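You operate a simulated robot arm through the tools that you are given. There is no shell and no other tool. Be economical: measure what you need, move in short steps, check, and stop when the job is done.

Carry out the task below with a simulated robot arm. There is one attempt and no reset: what you move stays moved.

Task
Free the blue stepped block from the picker's jaw and park the jaw shut.
Fine: locked off, so try RUN first; wind the orange knob fully open, draw the block out on to the shelf under the gantry, then wind the knob to its other end.

It is judged by the outcome, as a careful person would: the job done as asked, and still so three seconds after it is handed in. It fails if anything else is knocked over, pushed out of place, dropped, spilled or broken.

Robot
A 6-joint arm with a two-finger parallel gripper on a trunk, on a base that drives. Base frame: it is fixed to the floor where the robot stands at the start and does not move with it; the origin is under the middle of the robot, x ahead of it, y to its left, z up. Readings come in mm, degrees, newtons and seconds.
With the tool pointing down near the work surface it reaches from about 100 to 680 mm from the robot's upright axis, wherever it stands. Its first joint turns from -166.0 to 166.0 degrees. Places, roughly: orange air lever [100, 1100, 800]; orange knob [500, 600, 1100]; purple knob [500, 700, 1200]; rails run button [500, 0, 1200]; rails turn switch [400, 100, 1200]; shelf under the gantry [400, 800, 1000]; spot between the jaws [600, 500, 1000]; yellow knob [400, 900, 1200]. Payload 3.91 kg.
Tool frame: the origin (TCP) lies between the finger pads and is the grasp point; the fingertips stand 30 mm ahead of it; z points along the fingers, y is the line along which they close. The gripper opens to 110 mm. The fingers are 20 mm wide and 10 mm thick; the gripper's body (48 by 112 mm) begins 55 mm behind the TCP.
Orientation is told as [roll, pitch, yaw] about the base's x, y, z axes, in that order, counted from this pose: with the fingers straight down and closing along the base's y, the tool's x points along the base's -x, its y along +y and its z along -z.

Tools
- The arm moves only by the tool arm_command. Its argument "motion" is a list that holds one entry, the list of rows, each a list of 7 numbers: the finger opening in mm, from 0 to 110, then the shift along the tool's x, y, z in mm, then the turn, a rotation vector about the tool's x, y, z in degrees. In form: [[[fingers, x, y, z, wx, wy, wz], ...]]. A call has 1 to 20 rows; each row shifts and turns the commanded pose from where the row before left it, along the tool's axes as they then stand. Each row takes 0.2 s and may step no farther than 50 mm and 8.6 degrees from the row before; otherwise, or with a gripper value out of range, the whole call is refused. Where a pose cannot be reached the arm comes as near as it can. A force on the tool above 70 N (or 10 N above the force at the start of the call, whichever is more), or a blocked arm, ends the call early, and 0.2 s more pass. The fingers move at their own pace (about 45 mm/s each) and stop on an object; they squeeze with about 27 N. The grip force told is the motor's: it shows also when the fingers shut on nothing. Time passes only in rows, and 0.2 s behind the last, so rows that do not move let the fingers close. The reply holds the time, the measured pose of the TCP, the force on the tool along the base axes, the opening and the grip force, in the units named above and with some noise, with the torque about the TCP (base axes, N m) and any sound that the robot's microphone picked up.
- Cameras (640 x 400 px; columns grow to the right, rows downward): "scene" is now at [1.6, 175.6, 1596.2]; the picture's right is [0.32, -0.95, 0.00], its down [-0.63, -0.21, -0.75] and it looks along [0.71, 0.24, -0.66] (base axes); focal length 293 px, centre (320, 200). "wrist" rides on the gripper at [77, 7, -114] in the tool frame; the picture's right is [-0.09, 1.00, 0.00], its down [-0.80, -0.07, -0.59] and it looks along [-0.59, -0.05, 0.80] (tool axes); focal length 270 px, centre (320, 200). There is no depth. A picture from a camera that has moved, and an enlarged one, comes with that camera's place and axes in the base frame and with its lens.
- capture(camera): a new picture of that camera. No time passes.
- lift_body(by): slides the trunk up (or, below 0, down) by that many mm; the arm and the scene camera ride with it, the base frame stays. It gives what a move gives, with no picture.
- base_move(legs): drives the robot by 1 to 6 legs, each [ahead, turn to the left] in mm and degrees, along the robot's own axes; the way and the turn of a leg run together, so that a leg with both is an arc; at most 1500 mm and 180 degrees a leg. The arm and the cameras ride along, it lands a little off, and it stops where it bumps. It gives what a move gives.
- turn_head(pan, tilt): turns the head with the scene camera to pan (to the left, within 155 degrees either way) and tilt (down, from -29 to 69), counted from straight ahead of the robot. It gives what a move gives.
- inspect(camera, box): a new picture of the part [left, top, right, bottom] of that camera's present view, enlarged. No time passes.
- job_done(): hands the job in; it is judged then, once.

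Go step by step. Nothing tells you exact positions but the pictures and the camera data: compare them with the known pose of the tool, close in by small moves and look again before you grip or let go. The budget is 120 turns and 78 pictures, counting those below and the enlarged ones. Unless the task says otherwise, let go and move clear before handing in, and close with one line.

The tools are called after "Call:" by a JSON object that holds its "method" and its "body". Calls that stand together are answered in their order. arm_command: Moves the arm, as the interface text tells. Its arguments: {"type":"object","properties":{"motion":{"type":"array"}},"required":["motion"]} The other tools are called the same way: lift_body (by) slides the trunk up or down; base_move (legs) drives the base; turn_head (pan, tilt) turns the head that bears the scene camera; capture (camera) takes a picture; inspect (camera, box) takes an enlarged picture of a part of a camera's view; job_done () hands the job in.

At the start:

```text
time: 0.0
ee_pos: [275.2, 334.6, 1321.3]
ee_rot: [0.0, -0.1, -0.2]
force: [0.2, -0.3, -0.6]
torque: [0.03, 0.03, -0.01]
gripper_width: 110.2
gripper_force: 0.1
trunk travel left (down, up): [-550.0, 60.0]
robot x, y, heading: [-2.7, -1.3, 0.1]
head pan, tilt: [18.7, 41.4]
```

scene: 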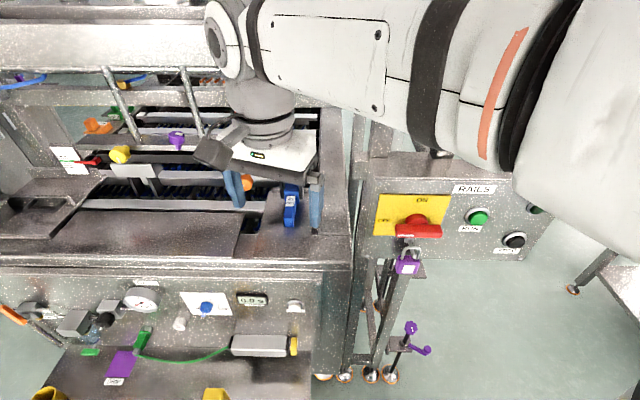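
wrist: 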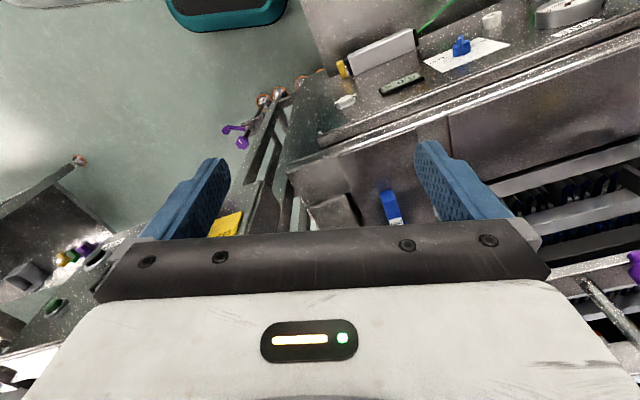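

The panel named RAILS on the right carries a red switch with a purple padlock and a green RUN button. The jaw with the blue block and orange knob is hidden behind the gripper, so I'll look closer at both.

Call:
{"method": "inspect", "body": {"camera": "scene", "box": [340, 150, 560, 288]}}

Call:
{"method": "inspect", "body": {"camera": "scene", "box": [40, 100, 360, 300]}}

```text
2.90 times, centred on (450, 219) of scene
camera zoom: at [1.6, 175.6, 1596.2], right [0.32, -0.95, 0.0], down [-0.63, -0.21, -0.75], along [0.71, 0.24, -0.66], focal length 850 px, centre (-57, 145)
```

zoom: 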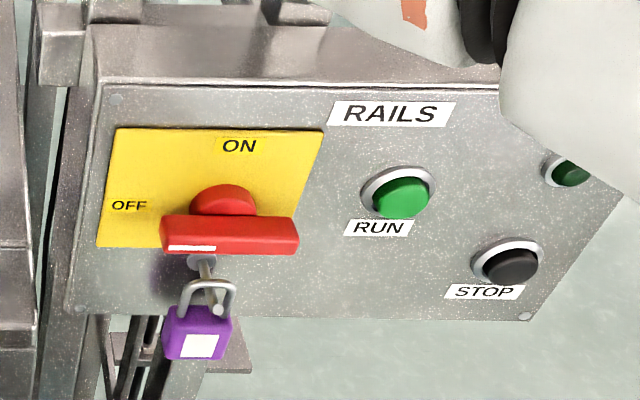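

```text
2.00 times, centred on (200, 200) of scene
camera zoom: at [1.6, 175.6, 1596.2], right [0.32, -0.95, 0.0], down [-0.63, -0.21, -0.75], along [0.71, 0.24, -0.66], focal length 586 px, centre (560, 200)
```

zoom: 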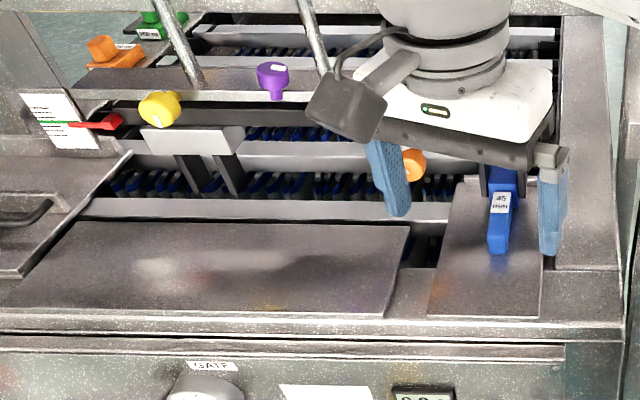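

The switch points to OFF with the padlock on; next I need depths. I'll enlarge the wrist view of the panel.

Call:
{"method": "inspect", "body": {"camera": "wrist", "box": [0, 180, 260, 400]}}

Call:
{"method": "turn_head", "body": {"pan": 45, "tilt": 35}}

Call:
{"method": "capture", "body": {"camera": "scene"}}

```text
1.82 times, centred on (130, 290) of wrist
camera zoom: at [199.0, 341.6, 1436.1], right [0.09, 1.0, 0.0], down [0.8, -0.07, 0.59], along [0.59, -0.05, -0.8], focal length 491 px, centre (666, 36)
```

zoom: 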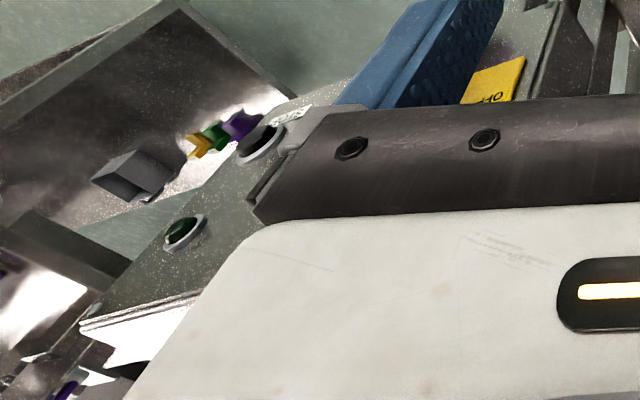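

```text
time: 0.9
ee_pos: [275.8, 335.1, 1321.2]
ee_rot: [-0.1, 0.0, -0.2]
force: [0.2, -0.3, -0.6]
torque: [-0.02, -0.01, -0.02]
gripper_width: 109.9
gripper_force: 0.0
trunk travel left (down, up): [-550.0, 60.0]
robot x, y, heading: [-4.0, -1.1, -0.1]
head pan, tilt: [45.0, 35.0]
```

```text
72 pictures are left
camera scene: at [-15.7, 210.9, 1605.9], right [0.71, -0.71, 0.0], down [-0.41, -0.41, -0.82], along [0.58, 0.58, -0.57], focal length 293 px, centre (320, 200)
```

scene: 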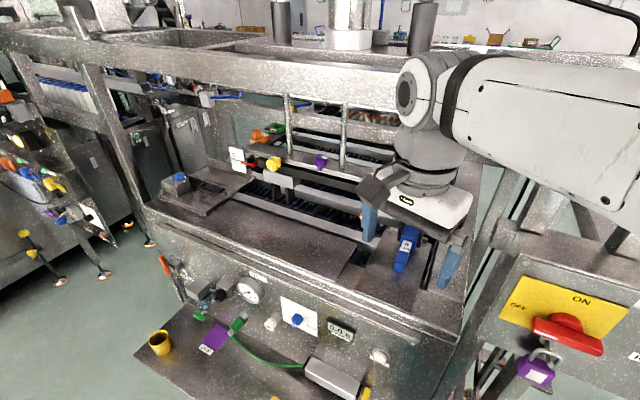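

From two views: RUN sits near (473, 18, 1203) on an upright panel whose face runs from about (366, 214) to (540, -97); STOP is near (540, -97, 1108). I'll bring the arm in front of the panel and start to tip the tool level, with the fingers shut.

Call:
{"method": "arm_command", "body": {"motion": [[[0, 5, -45, 0, 0, 0, 0], [0, 5, -45, 0, 0, 0, 0], [0, 5, -45, 0, 0, 0, 0], [0, 5, -45, 0, 0, 0, 0], [0, 0, -45, 0, 0, 0, 0], [0, 0, -45, 0, 0, 0, 0], [0, 0, -45, 0, 0, 0, 0], [0, 0, -45, 0, 0, 0, 0], [0, 0, -30, 0, 0, 0, 0], [0, 0, 0, 0, 0, -8, 0], [0, 0, 0, 0, 0, -8, 0], [0, 0, 0, 0, 0, -8, 0], [0, 0, 0, 0, 0, -8, 0], [0, 0, 0, 0, 0, -8, 0]]]}}

Call:
{"method": "turn_head", "body": {"pan": 0, "tilt": 40}}

Call:
{"method": "capture", "body": {"camera": "scene"}}

Call:
{"method": "capture", "body": {"camera": "wrist"}}

```text
time: 3.9
ee_pos: [289.3, -38.7, 1285.3]
ee_rot: [6.5, -27.4, 5.2]
force: [-0.5, -0.7, -0.3]
torque: [0.01, -0.01, -0.05]
gripper_width: 0.0
gripper_force: 27.2
trunk travel left (down, up): [-550.0, 60.0]
robot x, y, heading: [3.4, -0.8, -0.2]
head pan, tilt: [45.0, 35.0]
stopped in row 14: the arm was blocked; the commanded pose is now the measured one
```

```text
time: 5.0
ee_pos: [289.7, -38.9, 1285.8]
ee_rot: [6.6, -27.2, 5.2]
force: [-1.4, 0.5, -0.7]
torque: [0.0, 0.0, -0.02]
gripper_width: 0.2
gripper_force: 27.3
trunk travel left (down, up): [-550.0, 60.0]
robot x, y, heading: [1.4, -1.4, 0.1]
head pan, tilt: [0.0, 40.0]
```

```text
71 pictures are left
camera scene: at [6.9, 148.7, 1598.1], right [0.0, -1.0, 0.0], down [-0.64, 0.0, -0.77], along [0.77, 0.0, -0.64], focal length 293 px, centre (320, 200)
```

scene: 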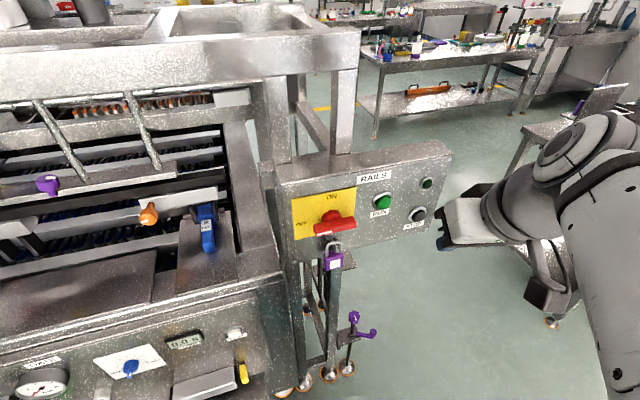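

```text
70 pictures are left
camera wrist: at [170.0, -57.0, 1352.6], right [-0.06, 0.99, 0.14], down [0.45, -0.1, 0.89], along [0.89, 0.12, -0.44], focal length 270 px, centre (320, 200)
```

wrist: 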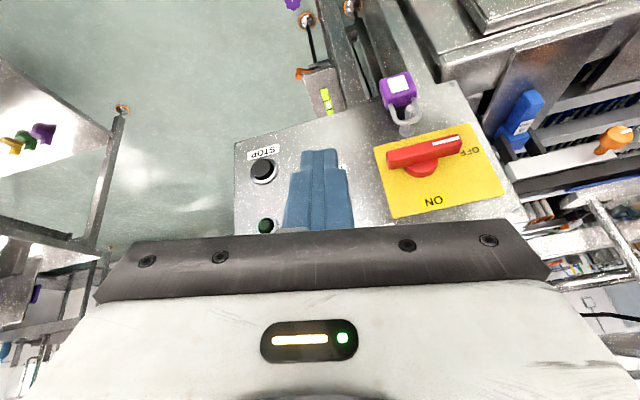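

The arm ran into its own limit, so the robot needs more room from the panel. I'll look behind before backing up.

Call:
{"method": "turn_head", "body": {"pan": 150, "tilt": 45}}

Call:
{"method": "capture", "body": {"camera": "scene"}}

Call:
{"method": "turn_head", "body": {"pan": -150, "tilt": 45}}

Call:
{"method": "capture", "body": {"camera": "scene"}}

```text
time: 7.3
ee_pos: [289.4, -39.2, 1287.8]
ee_rot: [6.5, -27.4, 5.2]
force: [-0.6, 0.4, -0.1]
torque: [0.0, 0.0, 0.01]
gripper_width: 0.2
gripper_force: 27.3
trunk travel left (down, up): [-550.0, 60.0]
robot x, y, heading: [3.1, -0.6, 0.0]
head pan, tilt: [150.0, 45.0]
```

```text
69 pictures are left
camera scene: at [-148.5, 189.2, 1591.2], right [0.5, 0.87, 0.0], down [0.61, -0.35, -0.71], along [-0.61, 0.35, -0.71], focal length 293 px, centre (320, 200)
```

scene: 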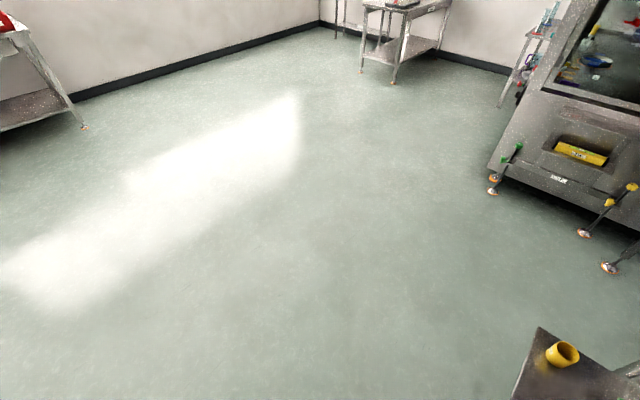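

```text
time: 11.4
ee_pos: [288.4, -38.3, 1285.8]
ee_rot: [6.6, -27.3, 5.1]
force: [0.1, -0.2, -0.3]
torque: [0.01, 0.04, -0.01]
gripper_width: 0.2
gripper_force: 26.9
trunk travel left (down, up): [-550.0, 60.0]
robot x, y, heading: [1.4, -0.9, -0.0]
head pan, tilt: [-150.0, 45.0]
```

```text
68 pictures are left
camera scene: at [-148.5, 107.8, 1591.2], right [-0.5, 0.87, 0.0], down [0.61, 0.35, -0.71], along [-0.61, -0.35, -0.71], focal length 293 px, centre (320, 200)
```

scene: 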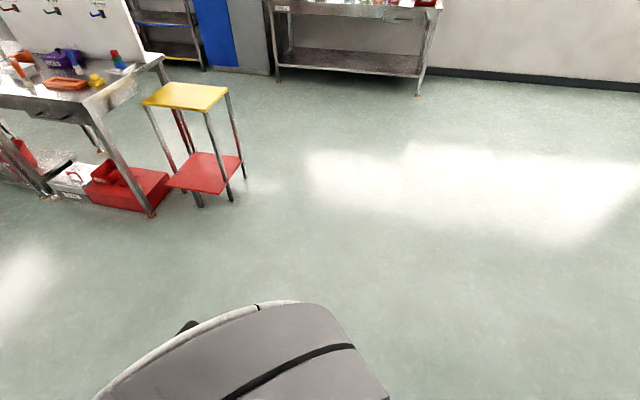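

Free floor behind. I'll back off 200 mm and continue tipping the tool.

Call:
{"method": "base_move", "body": {"legs": [[-200, 0]]}}

Call:
{"method": "arm_command", "body": {"motion": [[[0, 0, 0, 0, 0, -8, 0], [0, 0, 0, 0, 0, -8, 0], [0, 0, 0, 0, 0, -8, 0], [0, 0, 0, 0, 0, -8, 0], [0, 0, 0, 0, 0, -8, 0], [0, 0, 0, 0, 0, -8, 0], [0, 0, 0, 0, 0, 0, 0]]]}}

```text
time: 13.0
ee_pos: [91.9, -38.9, 1287.0]
ee_rot: [6.5, -27.4, 5.3]
force: [-0.1, -0.4, -0.3]
torque: [-0.01, 0.0, 0.0]
gripper_width: 0.0
gripper_force: 27.3
trunk travel left (down, up): [-550.0, 60.0]
robot x, y, heading: [-194.8, 0.0, -0.1]
head pan, tilt: [-150.0, 45.0]
```

```text
time: 13.6
ee_pos: [112.9, 1.8, 1264.3]
ee_rot: [13.2, -38.4, 11.1]
force: [0.5, -0.2, -0.3]
torque: [0.03, -0.02, 0.0]
gripper_width: 0.0
gripper_force: 26.9
trunk travel left (down, up): [-550.0, 60.0]
robot x, y, heading: [-195.9, -4.9, 0.2]
head pan, tilt: [-150.0, 45.0]
stopped in row 3: the arm was blocked; the commanded pose is now the measured one
```

Still folded too tightly; I'll extend forward into the free space before turning further.

Call:
{"method": "arm_command", "body": {"motion": [[[0, -33, -8, 26, 0, 0, 0], [0, -33, -8, 26, 0, 0, 0], [0, -33, -8, 26, 0, 0, 0], [0, -33, -8, 26, 0, 0, 0], [0, 0, 0, 0, 0, -8, 0], [0, 0, 0, 0, 0, -8, 0], [0, 0, 0, 0, 0, -8, 0], [0, 0, 0, 0, 0, -8, 0], [0, 0, 0, 0, 0, 0, 0]]]}}

Call:
{"method": "turn_head", "body": {"pan": 0, "tilt": 35}}

Call:
{"method": "capture", "body": {"camera": "scene"}}

Call:
{"method": "capture", "body": {"camera": "wrist"}}

```text
time: 15.6
ee_pos: [280.0, 25.7, 1261.3]
ee_rot: [29.6, -68.7, -8.4]
force: [-0.8, -0.2, -0.5]
torque: [0.01, 0.0, 0.01]
gripper_width: 0.1
gripper_force: 27.6
trunk travel left (down, up): [-550.0, 60.0]
robot x, y, heading: [-195.7, -0.6, 0.4]
head pan, tilt: [-150.0, 45.0]
```

```text
time: 18.0
ee_pos: [280.5, 26.7, 1260.7]
ee_rot: [29.4, -68.8, -8.4]
force: [-0.3, 0.5, 1.0]
torque: [0.02, -0.02, 0.02]
gripper_width: 0.0
gripper_force: 27.0
trunk travel left (down, up): [-550.0, 60.0]
robot x, y, heading: [-195.2, 1.5, 0.3]
head pan, tilt: [0.0, 35.0]
```

```text
67 pictures are left
camera scene: at [-186.7, 148.4, 1605.9], right [0.0, -1.0, 0.0], down [-0.57, 0.0, -0.82], along [0.82, 0.0, -0.57], focal length 293 px, centre (320, 200)
```

scene: 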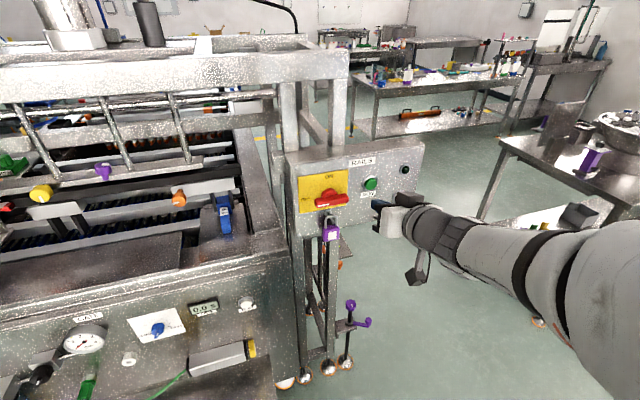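

```text
66 pictures are left
camera wrist: at [150.3, -6.9, 1227.6], right [-0.29, 0.92, 0.26], down [-0.21, -0.33, 0.92], along [0.93, 0.22, 0.29], focal length 270 px, centre (320, 200)
```

wrist: 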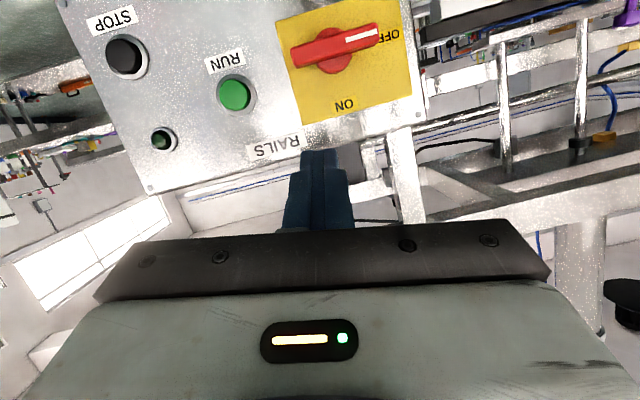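

RUN triangulates to about (508, 11, 1177). The fingers now point at the panel; I'll go to 60 mm in front of RUN and check.

Call:
{"method": "arm_command", "body": {"motion": [[[0, 4, -25.3, 33.2, 0, 0, 0], [0, 4, -25.3, 33.2, 0, 0, 0], [0, 4, -25.3, 33.2, 0, 0, 0], [0, 4, -25.3, 33.2, 0, 0, 0], [0, 0, 0, 0, 0, 0, 0]]]}}

Call:
{"method": "capture", "body": {"camera": "wrist"}}

Call:
{"method": "inspect", "body": {"camera": "scene", "box": [280, 130, 460, 242]}}

```text
time: 19.2
ee_pos: [423.4, -18.8, 1185.3]
ee_rot: [29.4, -68.7, -8.4]
force: [-0.1, 0.1, 0.2]
torque: [-0.01, -0.01, 0.02]
gripper_width: 0.1
gripper_force: 27.1
trunk travel left (down, up): [-550.0, 60.0]
robot x, y, heading: [-195.8, 0.1, 0.1]
head pan, tilt: [0.0, 35.0]
```

```text
65 pictures are left
camera wrist: at [293.6, -51.9, 1152.1], right [-0.29, 0.92, 0.26], down [-0.21, -0.33, 0.92], along [0.93, 0.22, 0.29], focal length 270 px, centre (320, 200)
```

wrist: 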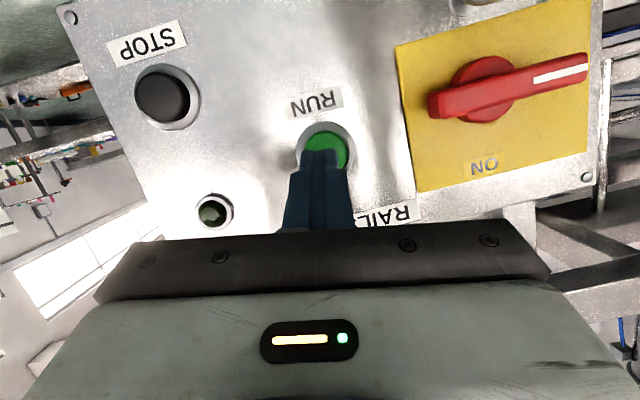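

```text
3.56 times, centred on (370, 186) of scene
camera zoom: at [-187.2, 148.5, 1605.9], right [0.0, -1.0, 0.0], down [-0.57, 0.0, -0.82], along [0.82, 0.0, -0.57], focal length 1042 px, centre (142, 250)
```

zoom: 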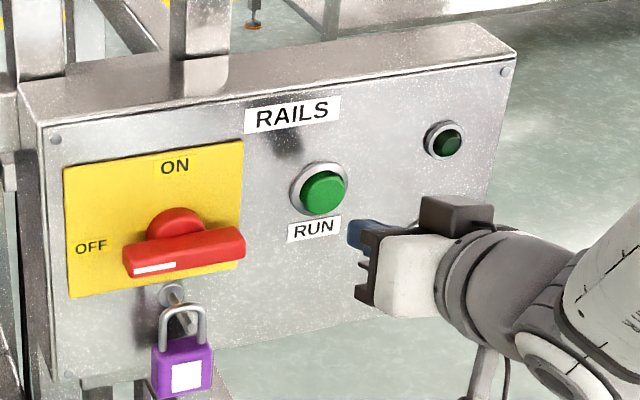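

Aligned with RUN. I'll press in gently.

Call:
{"method": "arm_command", "body": {"motion": [[[0, -3.9, 0.4, 9.7, 0, 0, 0], [0, -3.9, 0.4, 9.7, 0, 0, 0], [0, -3.9, 0.4, 9.7, 0, 0, 0], [0, -3.9, 0.4, 9.7, 0, 0, 0], [0, -3.9, 0.4, 9.7, 0, 0, 0], [0, -2, 0.2, 4.9, 0, 0, 0], [0, -2, 0.2, 4.9, 0, 0, 0], [0, 0, 0, 0, 0, 0, 0]]]}}

Call:
{"method": "inspect", "body": {"camera": "scene", "box": [280, 130, 460, 242]}}

```text
time: 21.0
ee_pos: [474.2, 0.7, 1189.2]
ee_rot: [29.6, -68.3, -8.6]
force: [-56.5, -24.1, -22.0]
torque: [-0.57, 0.59, -0.15]
gripper_width: 0.0
gripper_force: 27.1
trunk travel left (down, up): [-550.0, 60.0]
robot x, y, heading: [-196.6, -0.2, 0.1]
head pan, tilt: [0.0, 35.0]
heard: click
```

```text
3.56 times, centred on (370, 186) of scene
camera zoom: at [-194.9, 144.3, 1606.1], right [0.0, -1.0, 0.0], down [-0.57, 0.0, -0.82], along [0.82, 0.0, -0.57], focal length 1042 px, centre (142, 250)
```

zoom: 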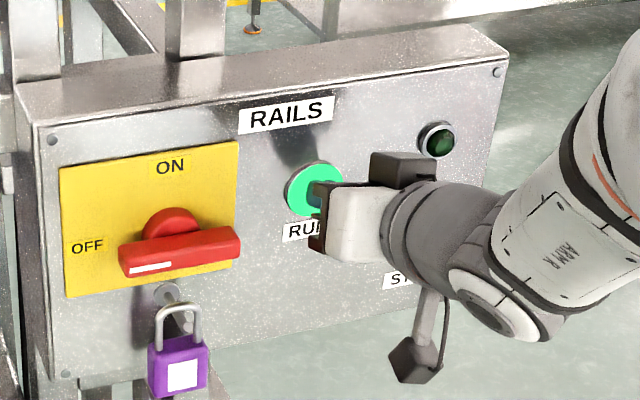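

It clicked, and the lamp stays dark. I'll back off and see that nothing starts.

Call:
{"method": "arm_command", "body": {"motion": [[[0, 3.9, -0.4, -9.7, 0, 0, 0], [0, 8, -1, -20, 0, 0, 0], [0, 12, 0, -30, 0, 0, 0], [0, 15, 0, -40, 0, 0, 0], [0, 0, 0, 0, 0, 0, 0], [0, 0, 0, 0, 0, 0, 0], [0, 0, 0, 0, 0, 0, 0], [0, 0, 0, 0, 0, 0, 0]]]}}

Call:
{"method": "capture", "body": {"camera": "scene"}}

Call:
{"method": "inspect", "body": {"camera": "scene", "box": [280, 130, 460, 242]}}

Call:
{"method": "inspect", "body": {"camera": "scene", "box": [0, 100, 290, 280]}}

```text
time: 22.8
ee_pos: [383.6, -32.9, 1185.5]
ee_rot: [29.5, -68.6, -8.4]
force: [0.8, 0.3, -0.1]
torque: [0.02, 0.01, 0.04]
gripper_width: 0.0
gripper_force: 27.2
trunk travel left (down, up): [-550.0, 60.0]
robot x, y, heading: [-194.1, -4.1, -0.1]
head pan, tilt: [0.0, 35.0]
```

```text
62 pictures are left
camera scene: at [-186.6, 148.4, 1605.9], right [0.0, -1.0, 0.0], down [-0.57, 0.0, -0.82], along [0.82, 0.0, -0.57], focal length 293 px, centre (320, 200)
```

scene: 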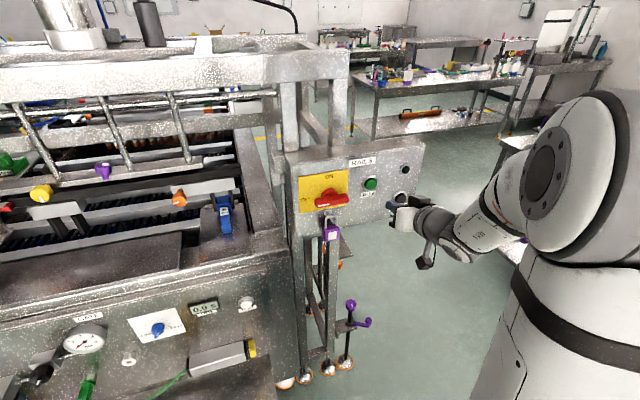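

```text
3.56 times, centred on (370, 186) of scene
camera zoom: at [-186.6, 148.4, 1605.9], right [0.0, -1.0, 0.0], down [-0.57, 0.0, -0.82], along [0.82, 0.0, -0.57], focal length 1042 px, centre (142, 250)
```

zoom: 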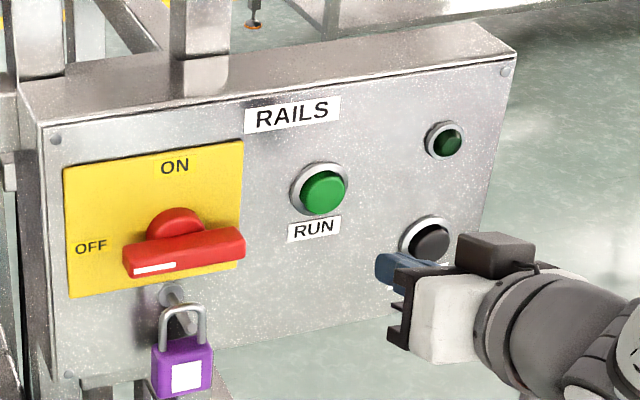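

```text
2.21 times, centred on (145, 190) of scene
camera zoom: at [-186.6, 148.4, 1605.9], right [0.0, -1.0, 0.0], down [-0.57, 0.0, -0.82], along [0.82, 0.0, -0.57], focal length 647 px, centre (706, 222)
```

zoom: 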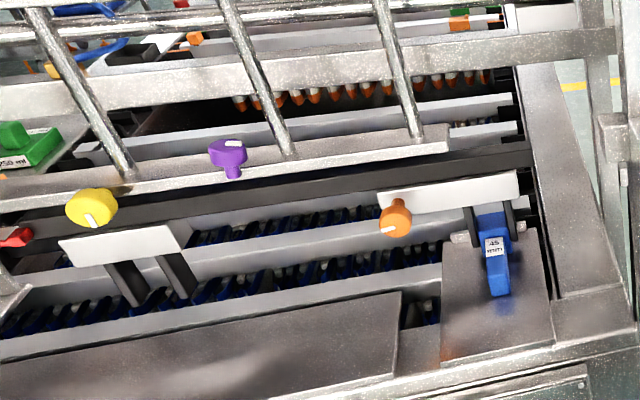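

Nothing started: lamp dark, no sound, so it is truly locked off. The machine is turned about 25° to my axes; I'll draw the arm in and look down to judge room for driving nearer to the jaw.

Call:
{"method": "arm_command", "body": {"motion": [[[0, 0, 0, -45, 0, 0, 0], [0, 0, 0, -45, 0, 0, 0], [0, -45, 0, 0, 0, 0, 0], [0, -45, 0, 0, 0, 0, 0], [0, -10, 0, -35, 0, 0, 0], [0, 0, 0, 0, 0, 0, 0]]]}}

Call:
{"method": "turn_head", "body": {"pan": 50, "tilt": 60}}

Call:
{"method": "capture", "body": {"camera": "scene"}}

```text
time: 24.2
ee_pos: [308.6, -82.2, 1317.1]
ee_rot: [29.6, -68.7, -8.4]
force: [0.3, 1.1, 0.1]
torque: [0.0, 0.02, 0.02]
gripper_width: 0.0
gripper_force: 27.3
trunk travel left (down, up): [-550.0, 60.0]
robot x, y, heading: [-192.4, -2.1, -0.1]
head pan, tilt: [0.0, 35.0]
```

```text
time: 25.4
ee_pos: [308.6, -82.1, 1318.7]
ee_rot: [29.3, -68.6, -8.3]
force: [0.0, -0.4, 0.0]
torque: [-0.01, 0.0, 0.03]
gripper_width: 0.2
gripper_force: 27.0
trunk travel left (down, up): [-550.0, 60.0]
robot x, y, heading: [-195.0, -2.2, 0.2]
head pan, tilt: [50.0, 60.0]
```

```text
59 pictures are left
camera scene: at [-231.9, 199.4, 1571.6], right [0.77, -0.64, 0.0], down [-0.56, -0.66, -0.5], along [0.32, 0.38, -0.87], focal length 293 px, centre (320, 200)
```

scene: 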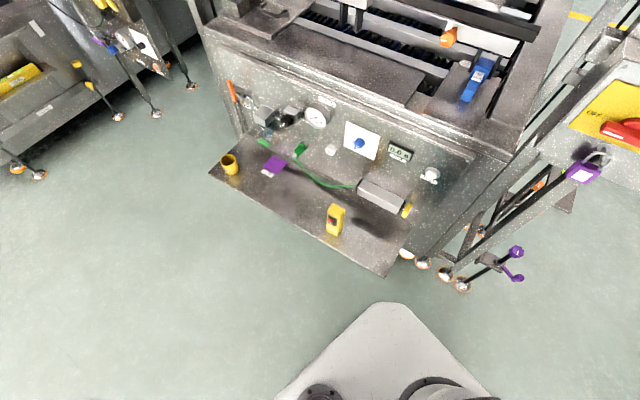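

Clear layout: the console edge runs at about 18°, and I can stand right of the console, roughly at (150, 70) heading 18°. First I bring the arm up and to the left, tilting the tool downward.

Call:
{"method": "arm_command", "body": {"motion": [[[0, 1.8, 37.9, -16.6, 0, 0, 0], [0, 1.8, 37.9, -16.6, 0, 0, 0], [0, 1.8, 37.9, -16.6, 0, 0, 0], [0, 1.8, 37.9, -16.6, 0, 0, 0], [0, 1.8, 37.9, -16.6, 0, 0, 0], [0, 1.8, 37.9, -16.6, 0, 0, 0], [0, 1.8, 37.9, -16.6, 0, 0, 0], [0, 1.8, 37.9, -16.6, 0, 0, 0], [0, 0, 0, 0, 0, 0, -5.5], [0, 0, 0, 0, 0, 0, -5.5], [0, 0, 0, 0, 0, 7.5, 0], [0, 0, 0, 0, 0, 7.5, 0], [0, 0, 0, 0, 0, 7.5, 0], [0, 0, 0, 0, 0, 7.5, 0], [0, 0, 0, 0, 0, 0, 0]]]}}

```text
time: 26.8
ee_pos: [196.8, 78.9, 1312.2]
ee_rot: [24.4, -57.6, -5.0]
force: [-0.1, -0.6, -0.6]
torque: [0.0, 0.01, -0.01]
gripper_width: 0.0
gripper_force: 27.6
trunk travel left (down, up): [-550.0, 60.0]
robot x, y, heading: [-198.1, -4.4, 0.4]
head pan, tilt: [50.0, 60.0]
stopped in row 6: the arm was blocked; the commanded pose is now the measured one
```

Call:
{"method": "arm_command", "body": {"motion": [[[0, 0, 0, 0, 0, 7.5, 0], [0, 0, 0, 0, 0, 7.5, 0], [0, 0, 0, 0, 0, 7.5, -4], [0, 0, 0, 0, 0, 0, -4], [0, 0, 30, 0, 0, 0, 0], [0, 0, 30, 0, 0, 0, 0], [0, 0, 30, 0, 0, 0, 0], [0, 0, 30, 0, 0, 0, 0], [0, 0, 30, 0, 0, 0, 0], [0, 0, 0, 0, 0, 0, 0]]]}}

```text
time: 29.0
ee_pos: [138.5, 215.6, 1335.6]
ee_rot: [9.8, -38.3, 16.1]
force: [0.1, -0.1, -0.1]
torque: [0.02, -0.02, 0.03]
gripper_width: 0.0
gripper_force: 26.9
trunk travel left (down, up): [-550.0, 60.0]
robot x, y, heading: [-195.8, -2.5, -0.2]
head pan, tilt: [50.0, 60.0]
```

Now drive to the standing place.

Call:
{"method": "base_move", "body": {"legs": [[0, 11.5], [340, 0], [0, 6.5]]}}

Call:
{"method": "turn_head", "body": {"pan": 25, "tilt": 40}}

Call:
{"method": "capture", "body": {"camera": "scene"}}

Call:
{"method": "capture", "body": {"camera": "wrist"}}

```text
time: 32.5
ee_pos: [379.2, 378.1, 1335.8]
ee_rot: [9.7, -38.4, 34.6]
force: [0.2, 0.4, -0.1]
torque: [0.0, -0.03, -0.01]
gripper_width: 0.0
gripper_force: 26.5
trunk travel left (down, up): [-550.0, 60.0]
robot x, y, heading: [133.0, 62.2, 17.9]
head pan, tilt: [50.0, 60.0]
```

```text
time: 33.4
ee_pos: [378.9, 378.5, 1336.5]
ee_rot: [9.8, -38.3, 34.6]
force: [-0.2, 0.0, -0.3]
torque: [-0.01, -0.02, -0.03]
gripper_width: 0.0
gripper_force: 26.3
trunk travel left (down, up): [-550.0, 60.0]
robot x, y, heading: [134.6, 65.6, 18.2]
head pan, tilt: [25.0, 40.0]
```

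```text
58 pictures are left
camera scene: at [72.9, 240.6, 1598.3], right [0.68, -0.73, 0.0], down [-0.47, -0.44, -0.77], along [0.56, 0.52, -0.64], focal length 293 px, centre (320, 200)
```

scene: 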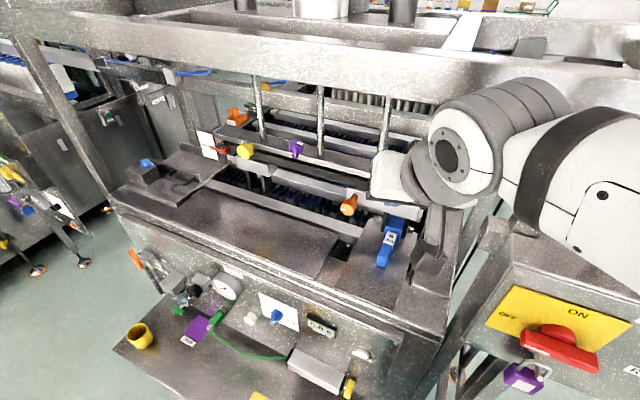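

```text
57 pictures are left
camera wrist: at [278.8, 293.1, 1378.4], right [-0.59, 0.79, 0.19], down [0.32, 0.01, 0.95], along [0.74, 0.62, -0.26], focal length 270 px, centre (320, 200)
```

wrist: 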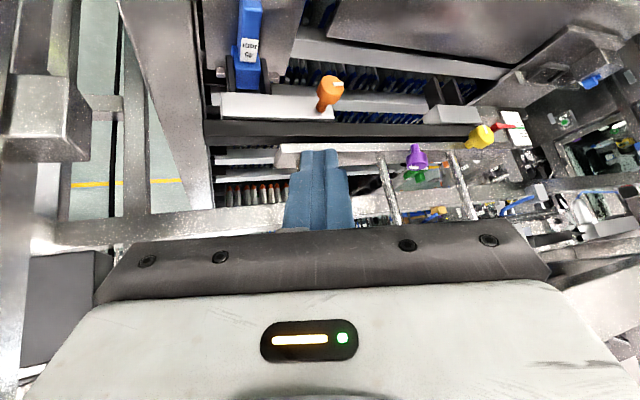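

Good view of the jaw now. I enlarge both views of the orange knob and block.

Call:
{"method": "inspect", "body": {"camera": "scene", "box": [300, 160, 440, 280]}}

Call:
{"method": "inspect", "body": {"camera": "wrist", "box": [190, 0, 400, 140]}}

```text
3.33 times, centred on (370, 220) of scene
camera zoom: at [72.9, 240.6, 1598.3], right [0.68, -0.73, 0.0], down [-0.47, -0.44, -0.77], along [0.56, 0.52, -0.64], focal length 977 px, centre (153, 133)
```

zoom: 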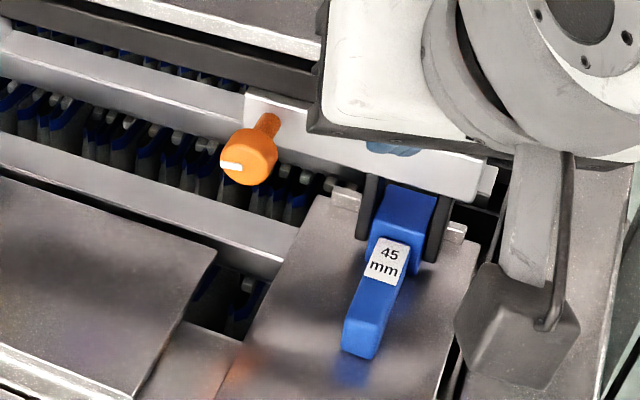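

```text
2.86 times, centred on (295, 70) of wrist
camera zoom: at [278.8, 293.1, 1378.4], right [-0.59, 0.79, 0.19], down [0.32, 0.01, 0.95], along [0.74, 0.62, -0.26], focal length 772 px, centre (391, 571)
```

zoom: 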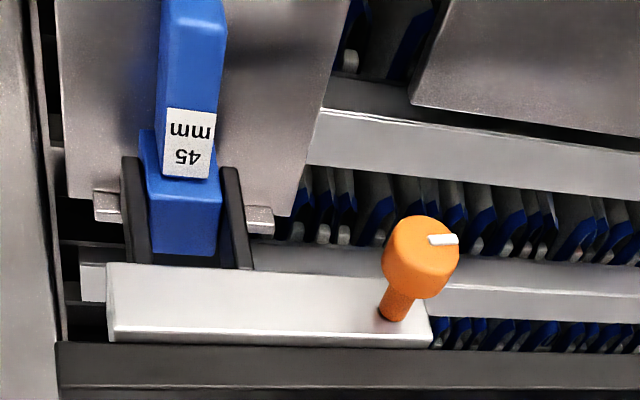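

Knob head ≈ (530, 569, 1104), axis level toward the robot; shelf surface z ≈ 990; block level along the machine's depth at z ≈ 1045. I'll turn the tool level along the depth axis with the wrist camera to its left side.

Call:
{"method": "arm_command", "body": {"motion": [[[0, 0, 0, 0, -1.63, -4.63, 6.57], [0, 0, 0, 0, -1.63, -4.63, 6.57], [0, 0, 0, 0, -1.63, -4.63, 6.57], [0, 0, 0, 0, -1.63, -4.63, 6.57], [0, 0, 0, 0, -1.63, -4.63, 6.57], [0, 0, 0, 0, -1.63, -4.63, 6.57], [0, 0, 0, 0, -1.63, -4.63, 6.57], [0, 0, 0, 0, -1.63, -4.63, 6.57], [0, 0, 0, 0, -1.63, -4.63, 6.57], [0, 0, 0, 0, -1.63, -4.63, 6.57], [0, 0, 0, 0, -1.63, -4.63, 6.57], [0, 0, 0, 0, -1.63, -4.63, 6.57], [0, 0, 0, 0, -1.63, -4.63, 6.57], [0, 0, 0, 0, 0, 0, 0]]]}}

Call:
{"method": "capture", "body": {"camera": "scene"}}

Call:
{"method": "capture", "body": {"camera": "wrist"}}

```text
time: 36.4
ee_pos: [394.5, 263.5, 1516.1]
ee_rot: [88.9, -0.4, -72.2]
force: [-0.2, -0.1, 0.1]
torque: [0.03, 0.05, 0.03]
gripper_width: 0.1
gripper_force: 27.0
out of reach, approached as far as the arm can: row 9, 10, 11, 12, 13
trunk travel left (down, up): [-550.0, 60.0]
robot x, y, heading: [132.9, 61.9, 18.1]
head pan, tilt: [25.0, 40.0]
```

```text
54 pictures are left
camera scene: at [73.1, 240.4, 1598.4], right [0.68, -0.73, 0.0], down [-0.47, -0.44, -0.77], along [0.56, 0.52, -0.64], focal length 293 px, centre (320, 200)
```

scene: 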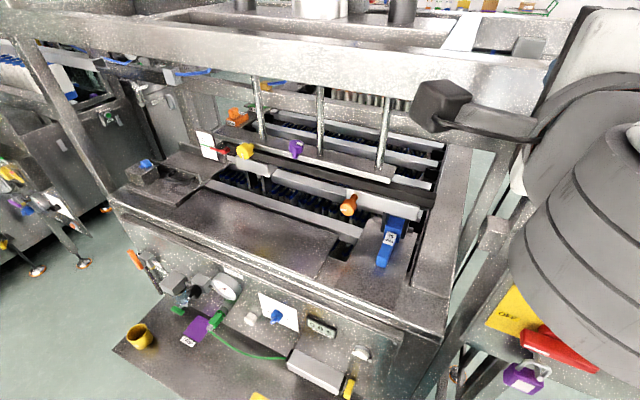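

```text
53 pictures are left
camera wrist: at [262.4, 300.6, 1525.3], right [0.04, -0.07, 1.0], down [-0.32, -0.95, -0.05], along [0.95, -0.32, -0.07], focal length 270 px, centre (320, 200)
```

wrist: 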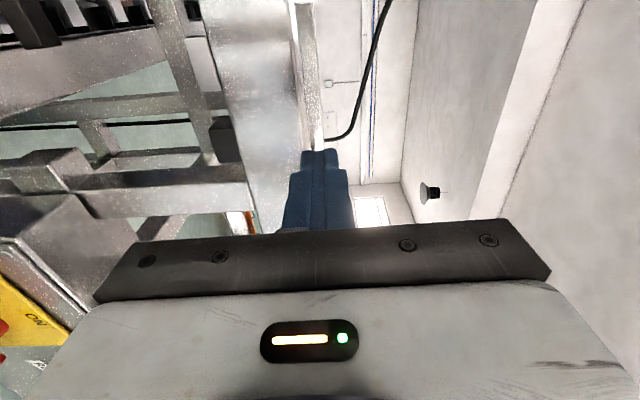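

The orientation is right, with the tool level along the depth axis. I'll shift left toward the knob's lateral line, then lower the trunk.

Call:
{"method": "arm_command", "body": {"motion": [[[0, 40, 0, 10, 0, 0, 0], [0, 40, 0, 10, 0, 0, 0], [0, 40, 0, 10, 0, 0, 0], [0, 0, 0, 0, 0, 0, 0], [0, 0, 0, 0, 0, 0, 0]]]}}

```text
time: 37.6
ee_pos: [394.3, 355.6, 1576.0]
ee_rot: [89.3, 0.0, -72.4]
force: [0.2, -0.3, 0.6]
torque: [0.04, 0.0, 0.0]
gripper_width: 0.0
gripper_force: 26.9
out of reach, approached as far as the arm can: row 1, 2, 3
trunk travel left (down, up): [-550.0, 60.0]
robot x, y, heading: [132.8, 64.2, 18.0]
head pan, tilt: [25.0, 40.0]
```

The arm sits high and near the gantry beam (z ≈ 1440+), so I must come down before going forward. I'll lower the trunk in steps.

Call:
{"method": "lift_body", "body": {"by": -150}}

Call:
{"method": "capture", "body": {"camera": "scene"}}

Call:
{"method": "capture", "body": {"camera": "wrist"}}

```text
time: 39.3
ee_pos: [393.2, 354.7, 1425.7]
ee_rot: [89.3, 0.1, -72.3]
force: [0.2, -0.2, -0.1]
torque: [0.01, 0.0, 0.02]
gripper_width: 0.0
gripper_force: 26.8
trunk travel left (down, up): [-400.0, 210.0]
robot x, y, heading: [131.6, 62.9, 18.1]
head pan, tilt: [25.0, 40.0]
```

```text
52 pictures are left
camera scene: at [72.9, 240.4, 1448.4], right [0.68, -0.73, 0.0], down [-0.47, -0.44, -0.77], along [0.56, 0.52, -0.64], focal length 293 px, centre (320, 200)
```

scene: 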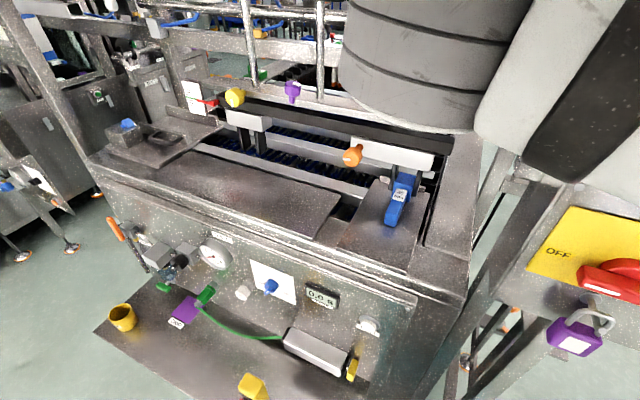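

```text
51 pictures are left
camera wrist: at [262.2, 393.5, 1435.1], right [0.04, -0.08, 1.0], down [-0.33, -0.94, -0.06], along [0.94, -0.32, -0.06], focal length 270 px, centre (320, 200)
```

wrist: 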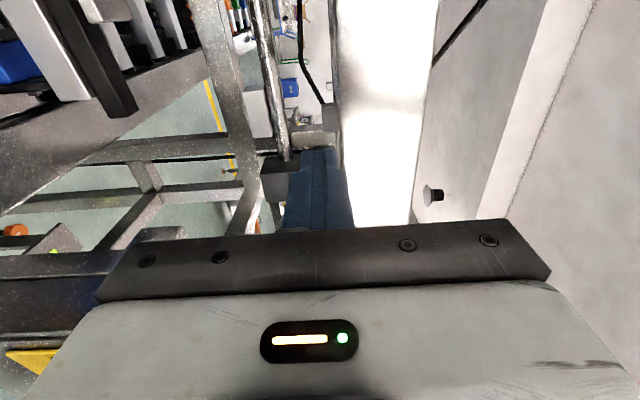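

The beam's underside lies just above my tool's level. I'll step forward and down in small moves, letting the arm unfold.

Call:
{"method": "arm_command", "body": {"motion": [[[0, 0, -10, 15, 0, 0, 0], [0, 0, -10, 15, 0, 0, 0], [0, 0, 0, 0, 0, 0, 0], [0, 0, 0, 0, 0, 0, 0]]]}}

```text
time: 40.3
ee_pos: [424.9, 357.7, 1421.4]
ee_rot: [88.9, -0.2, -72.3]
force: [-1.2, 0.0, 0.5]
torque: [0.02, -0.03, 0.0]
gripper_width: 0.1
gripper_force: 26.5
out of reach, approached as far as the arm can: row 1, 2
trunk travel left (down, up): [-400.0, 210.0]
robot x, y, heading: [131.6, 63.2, 18.0]
head pan, tilt: [25.0, 40.0]
```

I need a bit more drop; I check the arm's elbow against the RAILS box first.

Call:
{"method": "turn_head", "body": {"pan": -10, "tilt": 45}}

Call:
{"method": "capture", "body": {"camera": "scene"}}

```text
time: 41.3
ee_pos: [424.1, 357.4, 1422.7]
ee_rot: [89.0, -0.2, -72.3]
force: [-0.3, 0.1, -0.3]
torque: [0.01, 0.02, -0.02]
gripper_width: 0.1
gripper_force: 26.9
trunk travel left (down, up): [-400.0, 210.0]
robot x, y, heading: [130.2, 62.5, 17.9]
head pan, tilt: [-10.0, 45.0]
```

```text
50 pictures are left
camera scene: at [91.4, 193.9, 1441.1], right [0.14, -0.99, 0.0], down [-0.7, -0.1, -0.71], along [0.7, 0.1, -0.71], focal length 293 px, centre (320, 200)
```

scene: 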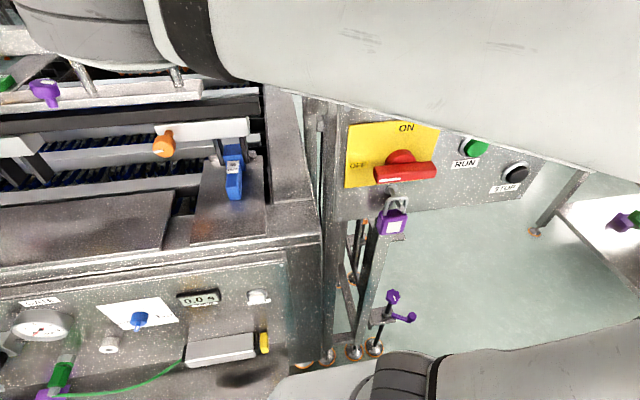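

The forearm is too folded next to the box; backing up 130 mm lets the arm stretch out. Then I lower the trunk.

Call:
{"method": "base_move", "body": {"legs": [[-140, 0]]}}

Call:
{"method": "lift_body", "body": {"by": -120}}

Call:
{"method": "turn_head", "body": {"pan": 15, "tilt": 35}}

Call:
{"method": "capture", "body": {"camera": "scene"}}

```text
time: 42.6
ee_pos: [291.1, 313.7, 1421.9]
ee_rot: [89.0, -0.2, -72.3]
force: [0.5, -0.8, 0.9]
torque: [0.01, -0.03, 0.02]
gripper_width: 0.0
gripper_force: 27.3
trunk travel left (down, up): [-400.0, 210.0]
robot x, y, heading: [-4.5, 21.5, 18.1]
head pan, tilt: [-10.0, 45.0]
```

```text
time: 44.1
ee_pos: [291.9, 314.8, 1302.5]
ee_rot: [89.1, -0.2, -72.3]
force: [0.9, -0.3, 0.4]
torque: [-0.03, 0.0, 0.0]
gripper_width: 0.2
gripper_force: 27.5
trunk travel left (down, up): [-280.0, 330.0]
robot x, y, heading: [-0.5, 16.4, 17.8]
head pan, tilt: [-10.0, 45.0]
```

```text
time: 45.0
ee_pos: [290.7, 314.8, 1301.2]
ee_rot: [89.1, -0.2, -72.3]
force: [-0.1, -0.3, -0.4]
torque: [0.0, -0.01, 0.02]
gripper_width: 0.1
gripper_force: 27.1
trunk travel left (down, up): [-280.0, 330.0]
robot x, y, heading: [0.1, 18.8, 17.9]
head pan, tilt: [15.0, 35.0]
```

```text
49 pictures are left
camera scene: at [-48.4, 186.9, 1335.9], right [0.55, -0.84, 0.0], down [-0.48, -0.31, -0.82], along [0.69, 0.45, -0.57], focal length 293 px, centre (320, 200)
```

scene: 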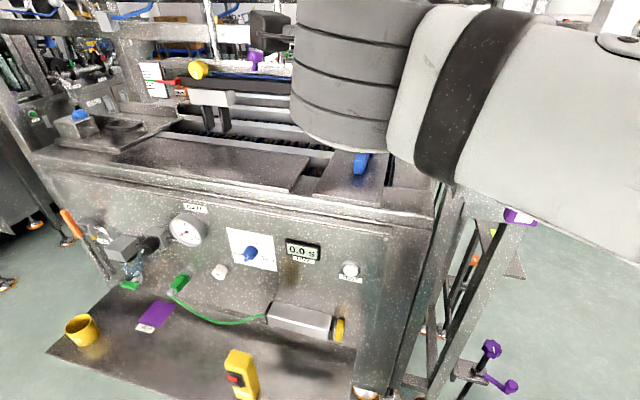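

Now move left, down and forward toward a point in front of the knob.

Call:
{"method": "arm_command", "body": {"motion": [[[0, 28, -12, 18, 0, 0, 0], [0, 28, -12, 18, 0, 0, 0], [0, 28, -12, 18, 0, 0, 0], [0, 28, -12, 18, 0, 0, 0], [0, 28, -12, 18, 0, 0, 0], [0, 28, -12, 18, 0, 0, 0], [0, 0, 0, 0, 0, 0, 0]]]}}

Call:
{"method": "capture", "body": {"camera": "wrist"}}

Call:
{"method": "capture", "body": {"camera": "scene"}}

```text
time: 46.6
ee_pos: [351.6, 494.1, 1322.2]
ee_rot: [88.7, -0.4, -72.3]
force: [0.7, 1.0, 0.5]
torque: [-0.01, 0.03, -0.01]
gripper_width: 0.1
gripper_force: 27.0
out of reach, approached as far as the arm can: row 1, 2, 3, 4, 5, 6
trunk travel left (down, up): [-280.0, 330.0]
robot x, y, heading: [-2.5, 22.7, 17.8]
head pan, tilt: [15.0, 35.0]
```

```text
48 pictures are left
camera wrist: at [219.2, 531.2, 1331.2], right [0.05, -0.07, 1.0], down [-0.32, -0.94, -0.05], along [0.94, -0.32, -0.07], focal length 270 px, centre (320, 200)
```

wrist: 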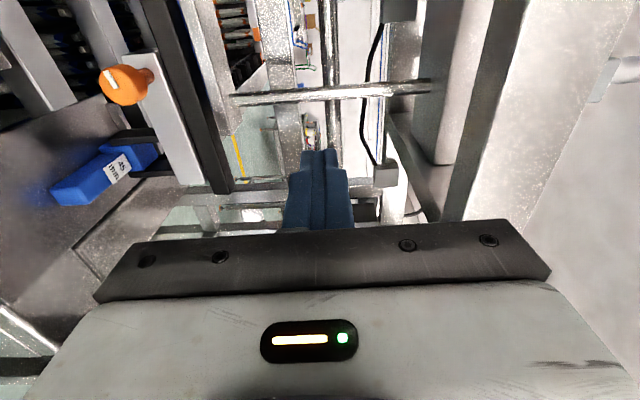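

```text
47 pictures are left
camera scene: at [-48.3, 187.5, 1335.8], right [0.55, -0.84, 0.0], down [-0.48, -0.31, -0.82], along [0.69, 0.45, -0.57], focal length 293 px, centre (320, 200)
```

scene: 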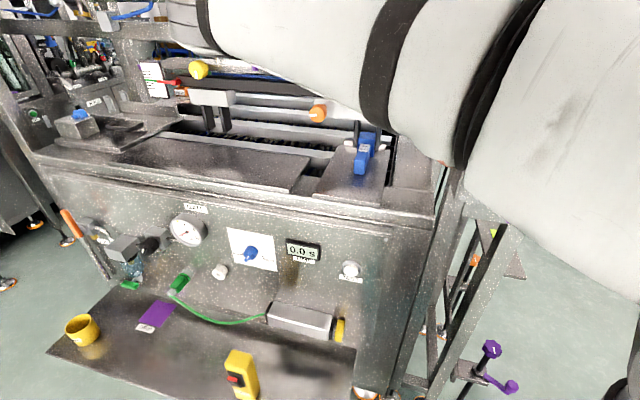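

Knob head re-measured: (525, 567, 1106), its stem running level into the bar behind. The arm holds height, so the trunk does the lowering.

Call:
{"method": "lift_body", "body": {"by": -120}}

Call:
{"method": "capture", "body": {"camera": "scene"}}

```text
time: 48.1
ee_pos: [351.4, 493.3, 1202.2]
ee_rot: [88.7, -0.3, -72.3]
force: [-0.1, 0.3, 0.0]
torque: [0.03, 0.03, 0.05]
gripper_width: 0.2
gripper_force: 26.9
trunk travel left (down, up): [-160.0, 450.0]
robot x, y, heading: [0.2, 23.9, 17.9]
head pan, tilt: [15.0, 35.0]
```

```text
46 pictures are left
camera scene: at [-48.4, 187.0, 1215.9], right [0.55, -0.84, 0.0], down [-0.48, -0.31, -0.82], along [0.69, 0.45, -0.57], focal length 293 px, centre (320, 200)
```

scene: 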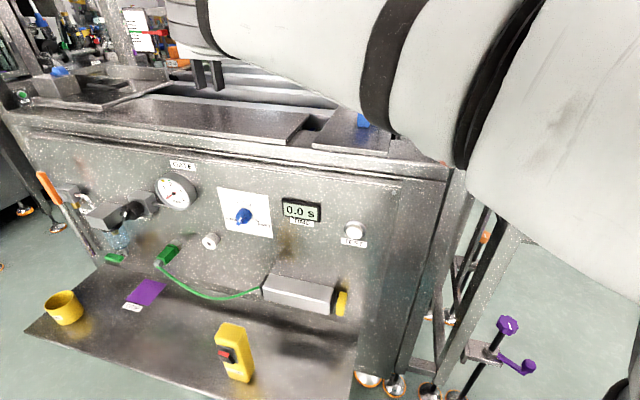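

Call:
{"method": "lift_body", "body": {"by": -96}}

Call:
{"method": "capture", "body": {"camera": "wrist"}}

```text
time: 49.4
ee_pos: [350.9, 491.7, 1105.1]
ee_rot: [88.7, -0.4, -72.3]
force: [-0.1, 0.9, 0.1]
torque: [0.02, 0.0, 0.0]
gripper_width: 0.1
gripper_force: 27.0
trunk travel left (down, up): [-64.0, 546.0]
robot x, y, heading: [-0.5, 19.4, 18.4]
head pan, tilt: [15.0, 35.0]
```

```text
45 pictures are left
camera wrist: at [218.9, 530.5, 1115.4], right [0.05, -0.07, 1.0], down [-0.32, -0.94, -0.05], along [0.94, -0.32, -0.07], focal length 270 px, centre (320, 200)
```

wrist: 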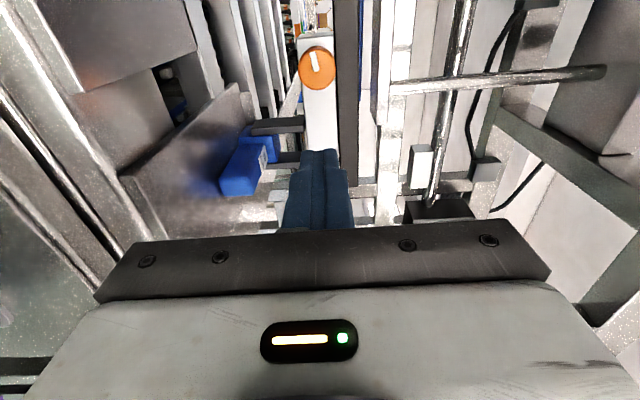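

The knob is straight ahead, slightly left. Opening the fingers to 80 and closing in to about 75 mm short.

Call:
{"method": "arm_command", "body": {"motion": [[[80, 7, -1.5, 20, 0, 0, 0], [80, 7, -1.5, 20, 0, 0, 0], [80, 7, -1.5, 20, 0, 0, 0], [80, 0, 0, 20, 0, 0, 0], [80, 0, 0, 20, 0, 0, 0], [80, 0, 0, 0, 0, 0, 0]]]}}

Call:
{"method": "capture", "body": {"camera": "wrist"}}

```text
time: 50.8
ee_pos: [439.9, 543.6, 1099.3]
ee_rot: [88.8, -0.5, -72.2]
force: [0.8, -0.4, 0.9]
torque: [-0.04, 0.02, 0.0]
gripper_width: 80.1
gripper_force: 0.2
trunk travel left (down, up): [-64.0, 546.0]
robot x, y, heading: [-4.4, 13.9, 18.3]
head pan, tilt: [15.0, 35.0]
```

```text
44 pictures are left
camera wrist: at [307.7, 581.1, 1108.6], right [0.05, -0.07, 1.0], down [-0.32, -0.94, -0.05], along [0.94, -0.32, -0.07], focal length 270 px, centre (320, 200)
```

wrist: 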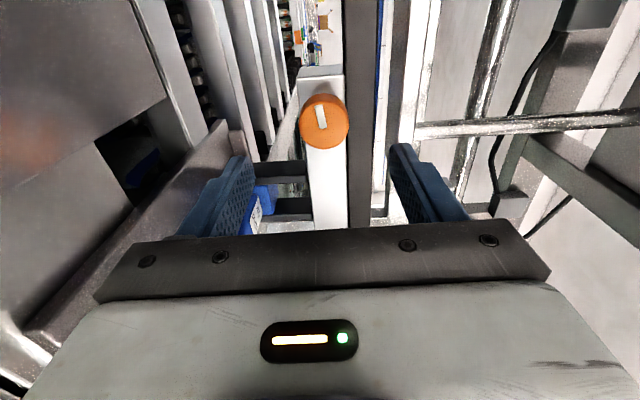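

Well centred. Advance 75 mm and look.

Call:
{"method": "arm_command", "body": {"motion": [[[80, -0.5, 0, 25, 0, 0, 0], [80, -0.5, 0, 25, 0, 0, 0], [80, -0.5, 0, 25, 0, 0, 0], [80, 0, 0, 0, 0, 0, 0]]]}}

Call:
{"method": "capture", "body": {"camera": "wrist"}}

```text
time: 51.8
ee_pos: [512.7, 563.7, 1097.7]
ee_rot: [88.7, -0.5, -72.3]
force: [-0.2, -0.3, -1.2]
torque: [0.0, -0.03, 0.0]
gripper_width: 79.9
gripper_force: 0.1
trunk travel left (down, up): [-64.0, 546.0]
robot x, y, heading: [-0.9, 19.0, 17.9]
head pan, tilt: [15.0, 35.0]
```

```text
43 pictures are left
camera wrist: at [380.1, 602.3, 1106.4], right [0.05, -0.07, 1.0], down [-0.32, -0.94, -0.05], along [0.94, -0.32, -0.07], focal length 270 px, centre (320, 200)
```

wrist: 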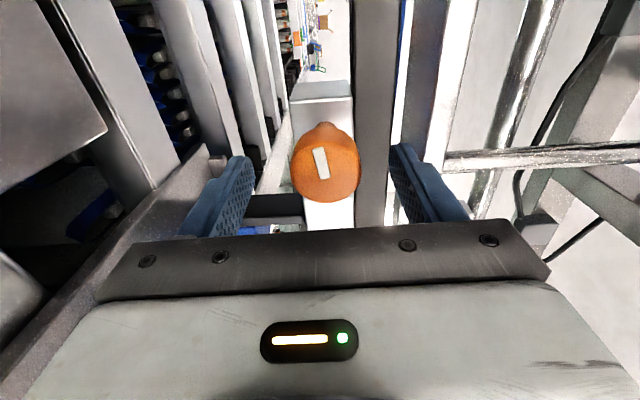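

The knob face is about 20 mm ahead of the TCP; I'll go 14 mm more and close.

Call:
{"method": "arm_command", "body": {"motion": [[[80, 1.5, 1.5, 14, 0, 0, 0], [80, 0, 0, 0, 0, 0, 0], [25, 0, 0, 0, 0, 0, 0], [25, 0, 0, 0, 0, 0, 0], [25, 0, 0, 0, 0, 0, 0], [25, 0, 0, 0, 0, 0, 0], [25, 0, 0, 0, 0, 0, 0]]]}}

Call:
{"method": "capture", "body": {"camera": "wrist"}}

```text
time: 53.4
ee_pos: [524.0, 568.8, 1099.5]
ee_rot: [88.8, -0.5, -72.4]
force: [6.7, 6.5, 14.5]
torque: [0.43, -1.3, 0.38]
gripper_width: 39.5
gripper_force: 44.8
trunk travel left (down, up): [-64.0, 546.0]
robot x, y, heading: [-0.7, 21.3, 18.1]
head pan, tilt: [15.0, 35.0]
```

```text
42 pictures are left
camera wrist: at [392.2, 606.6, 1108.9], right [0.04, -0.07, 1.0], down [-0.32, -0.94, -0.05], along [0.95, -0.32, -0.06], focal length 270 px, centre (320, 200)
```

wrist: 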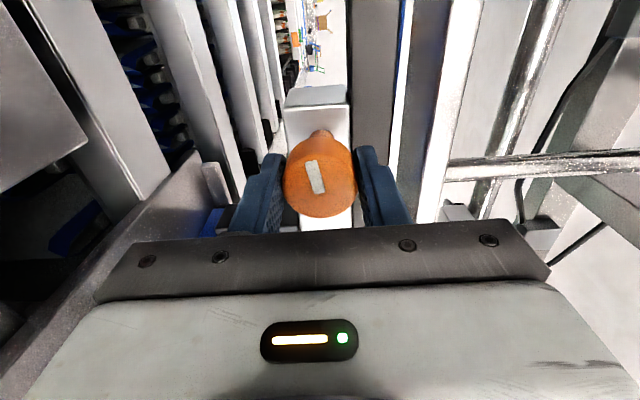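

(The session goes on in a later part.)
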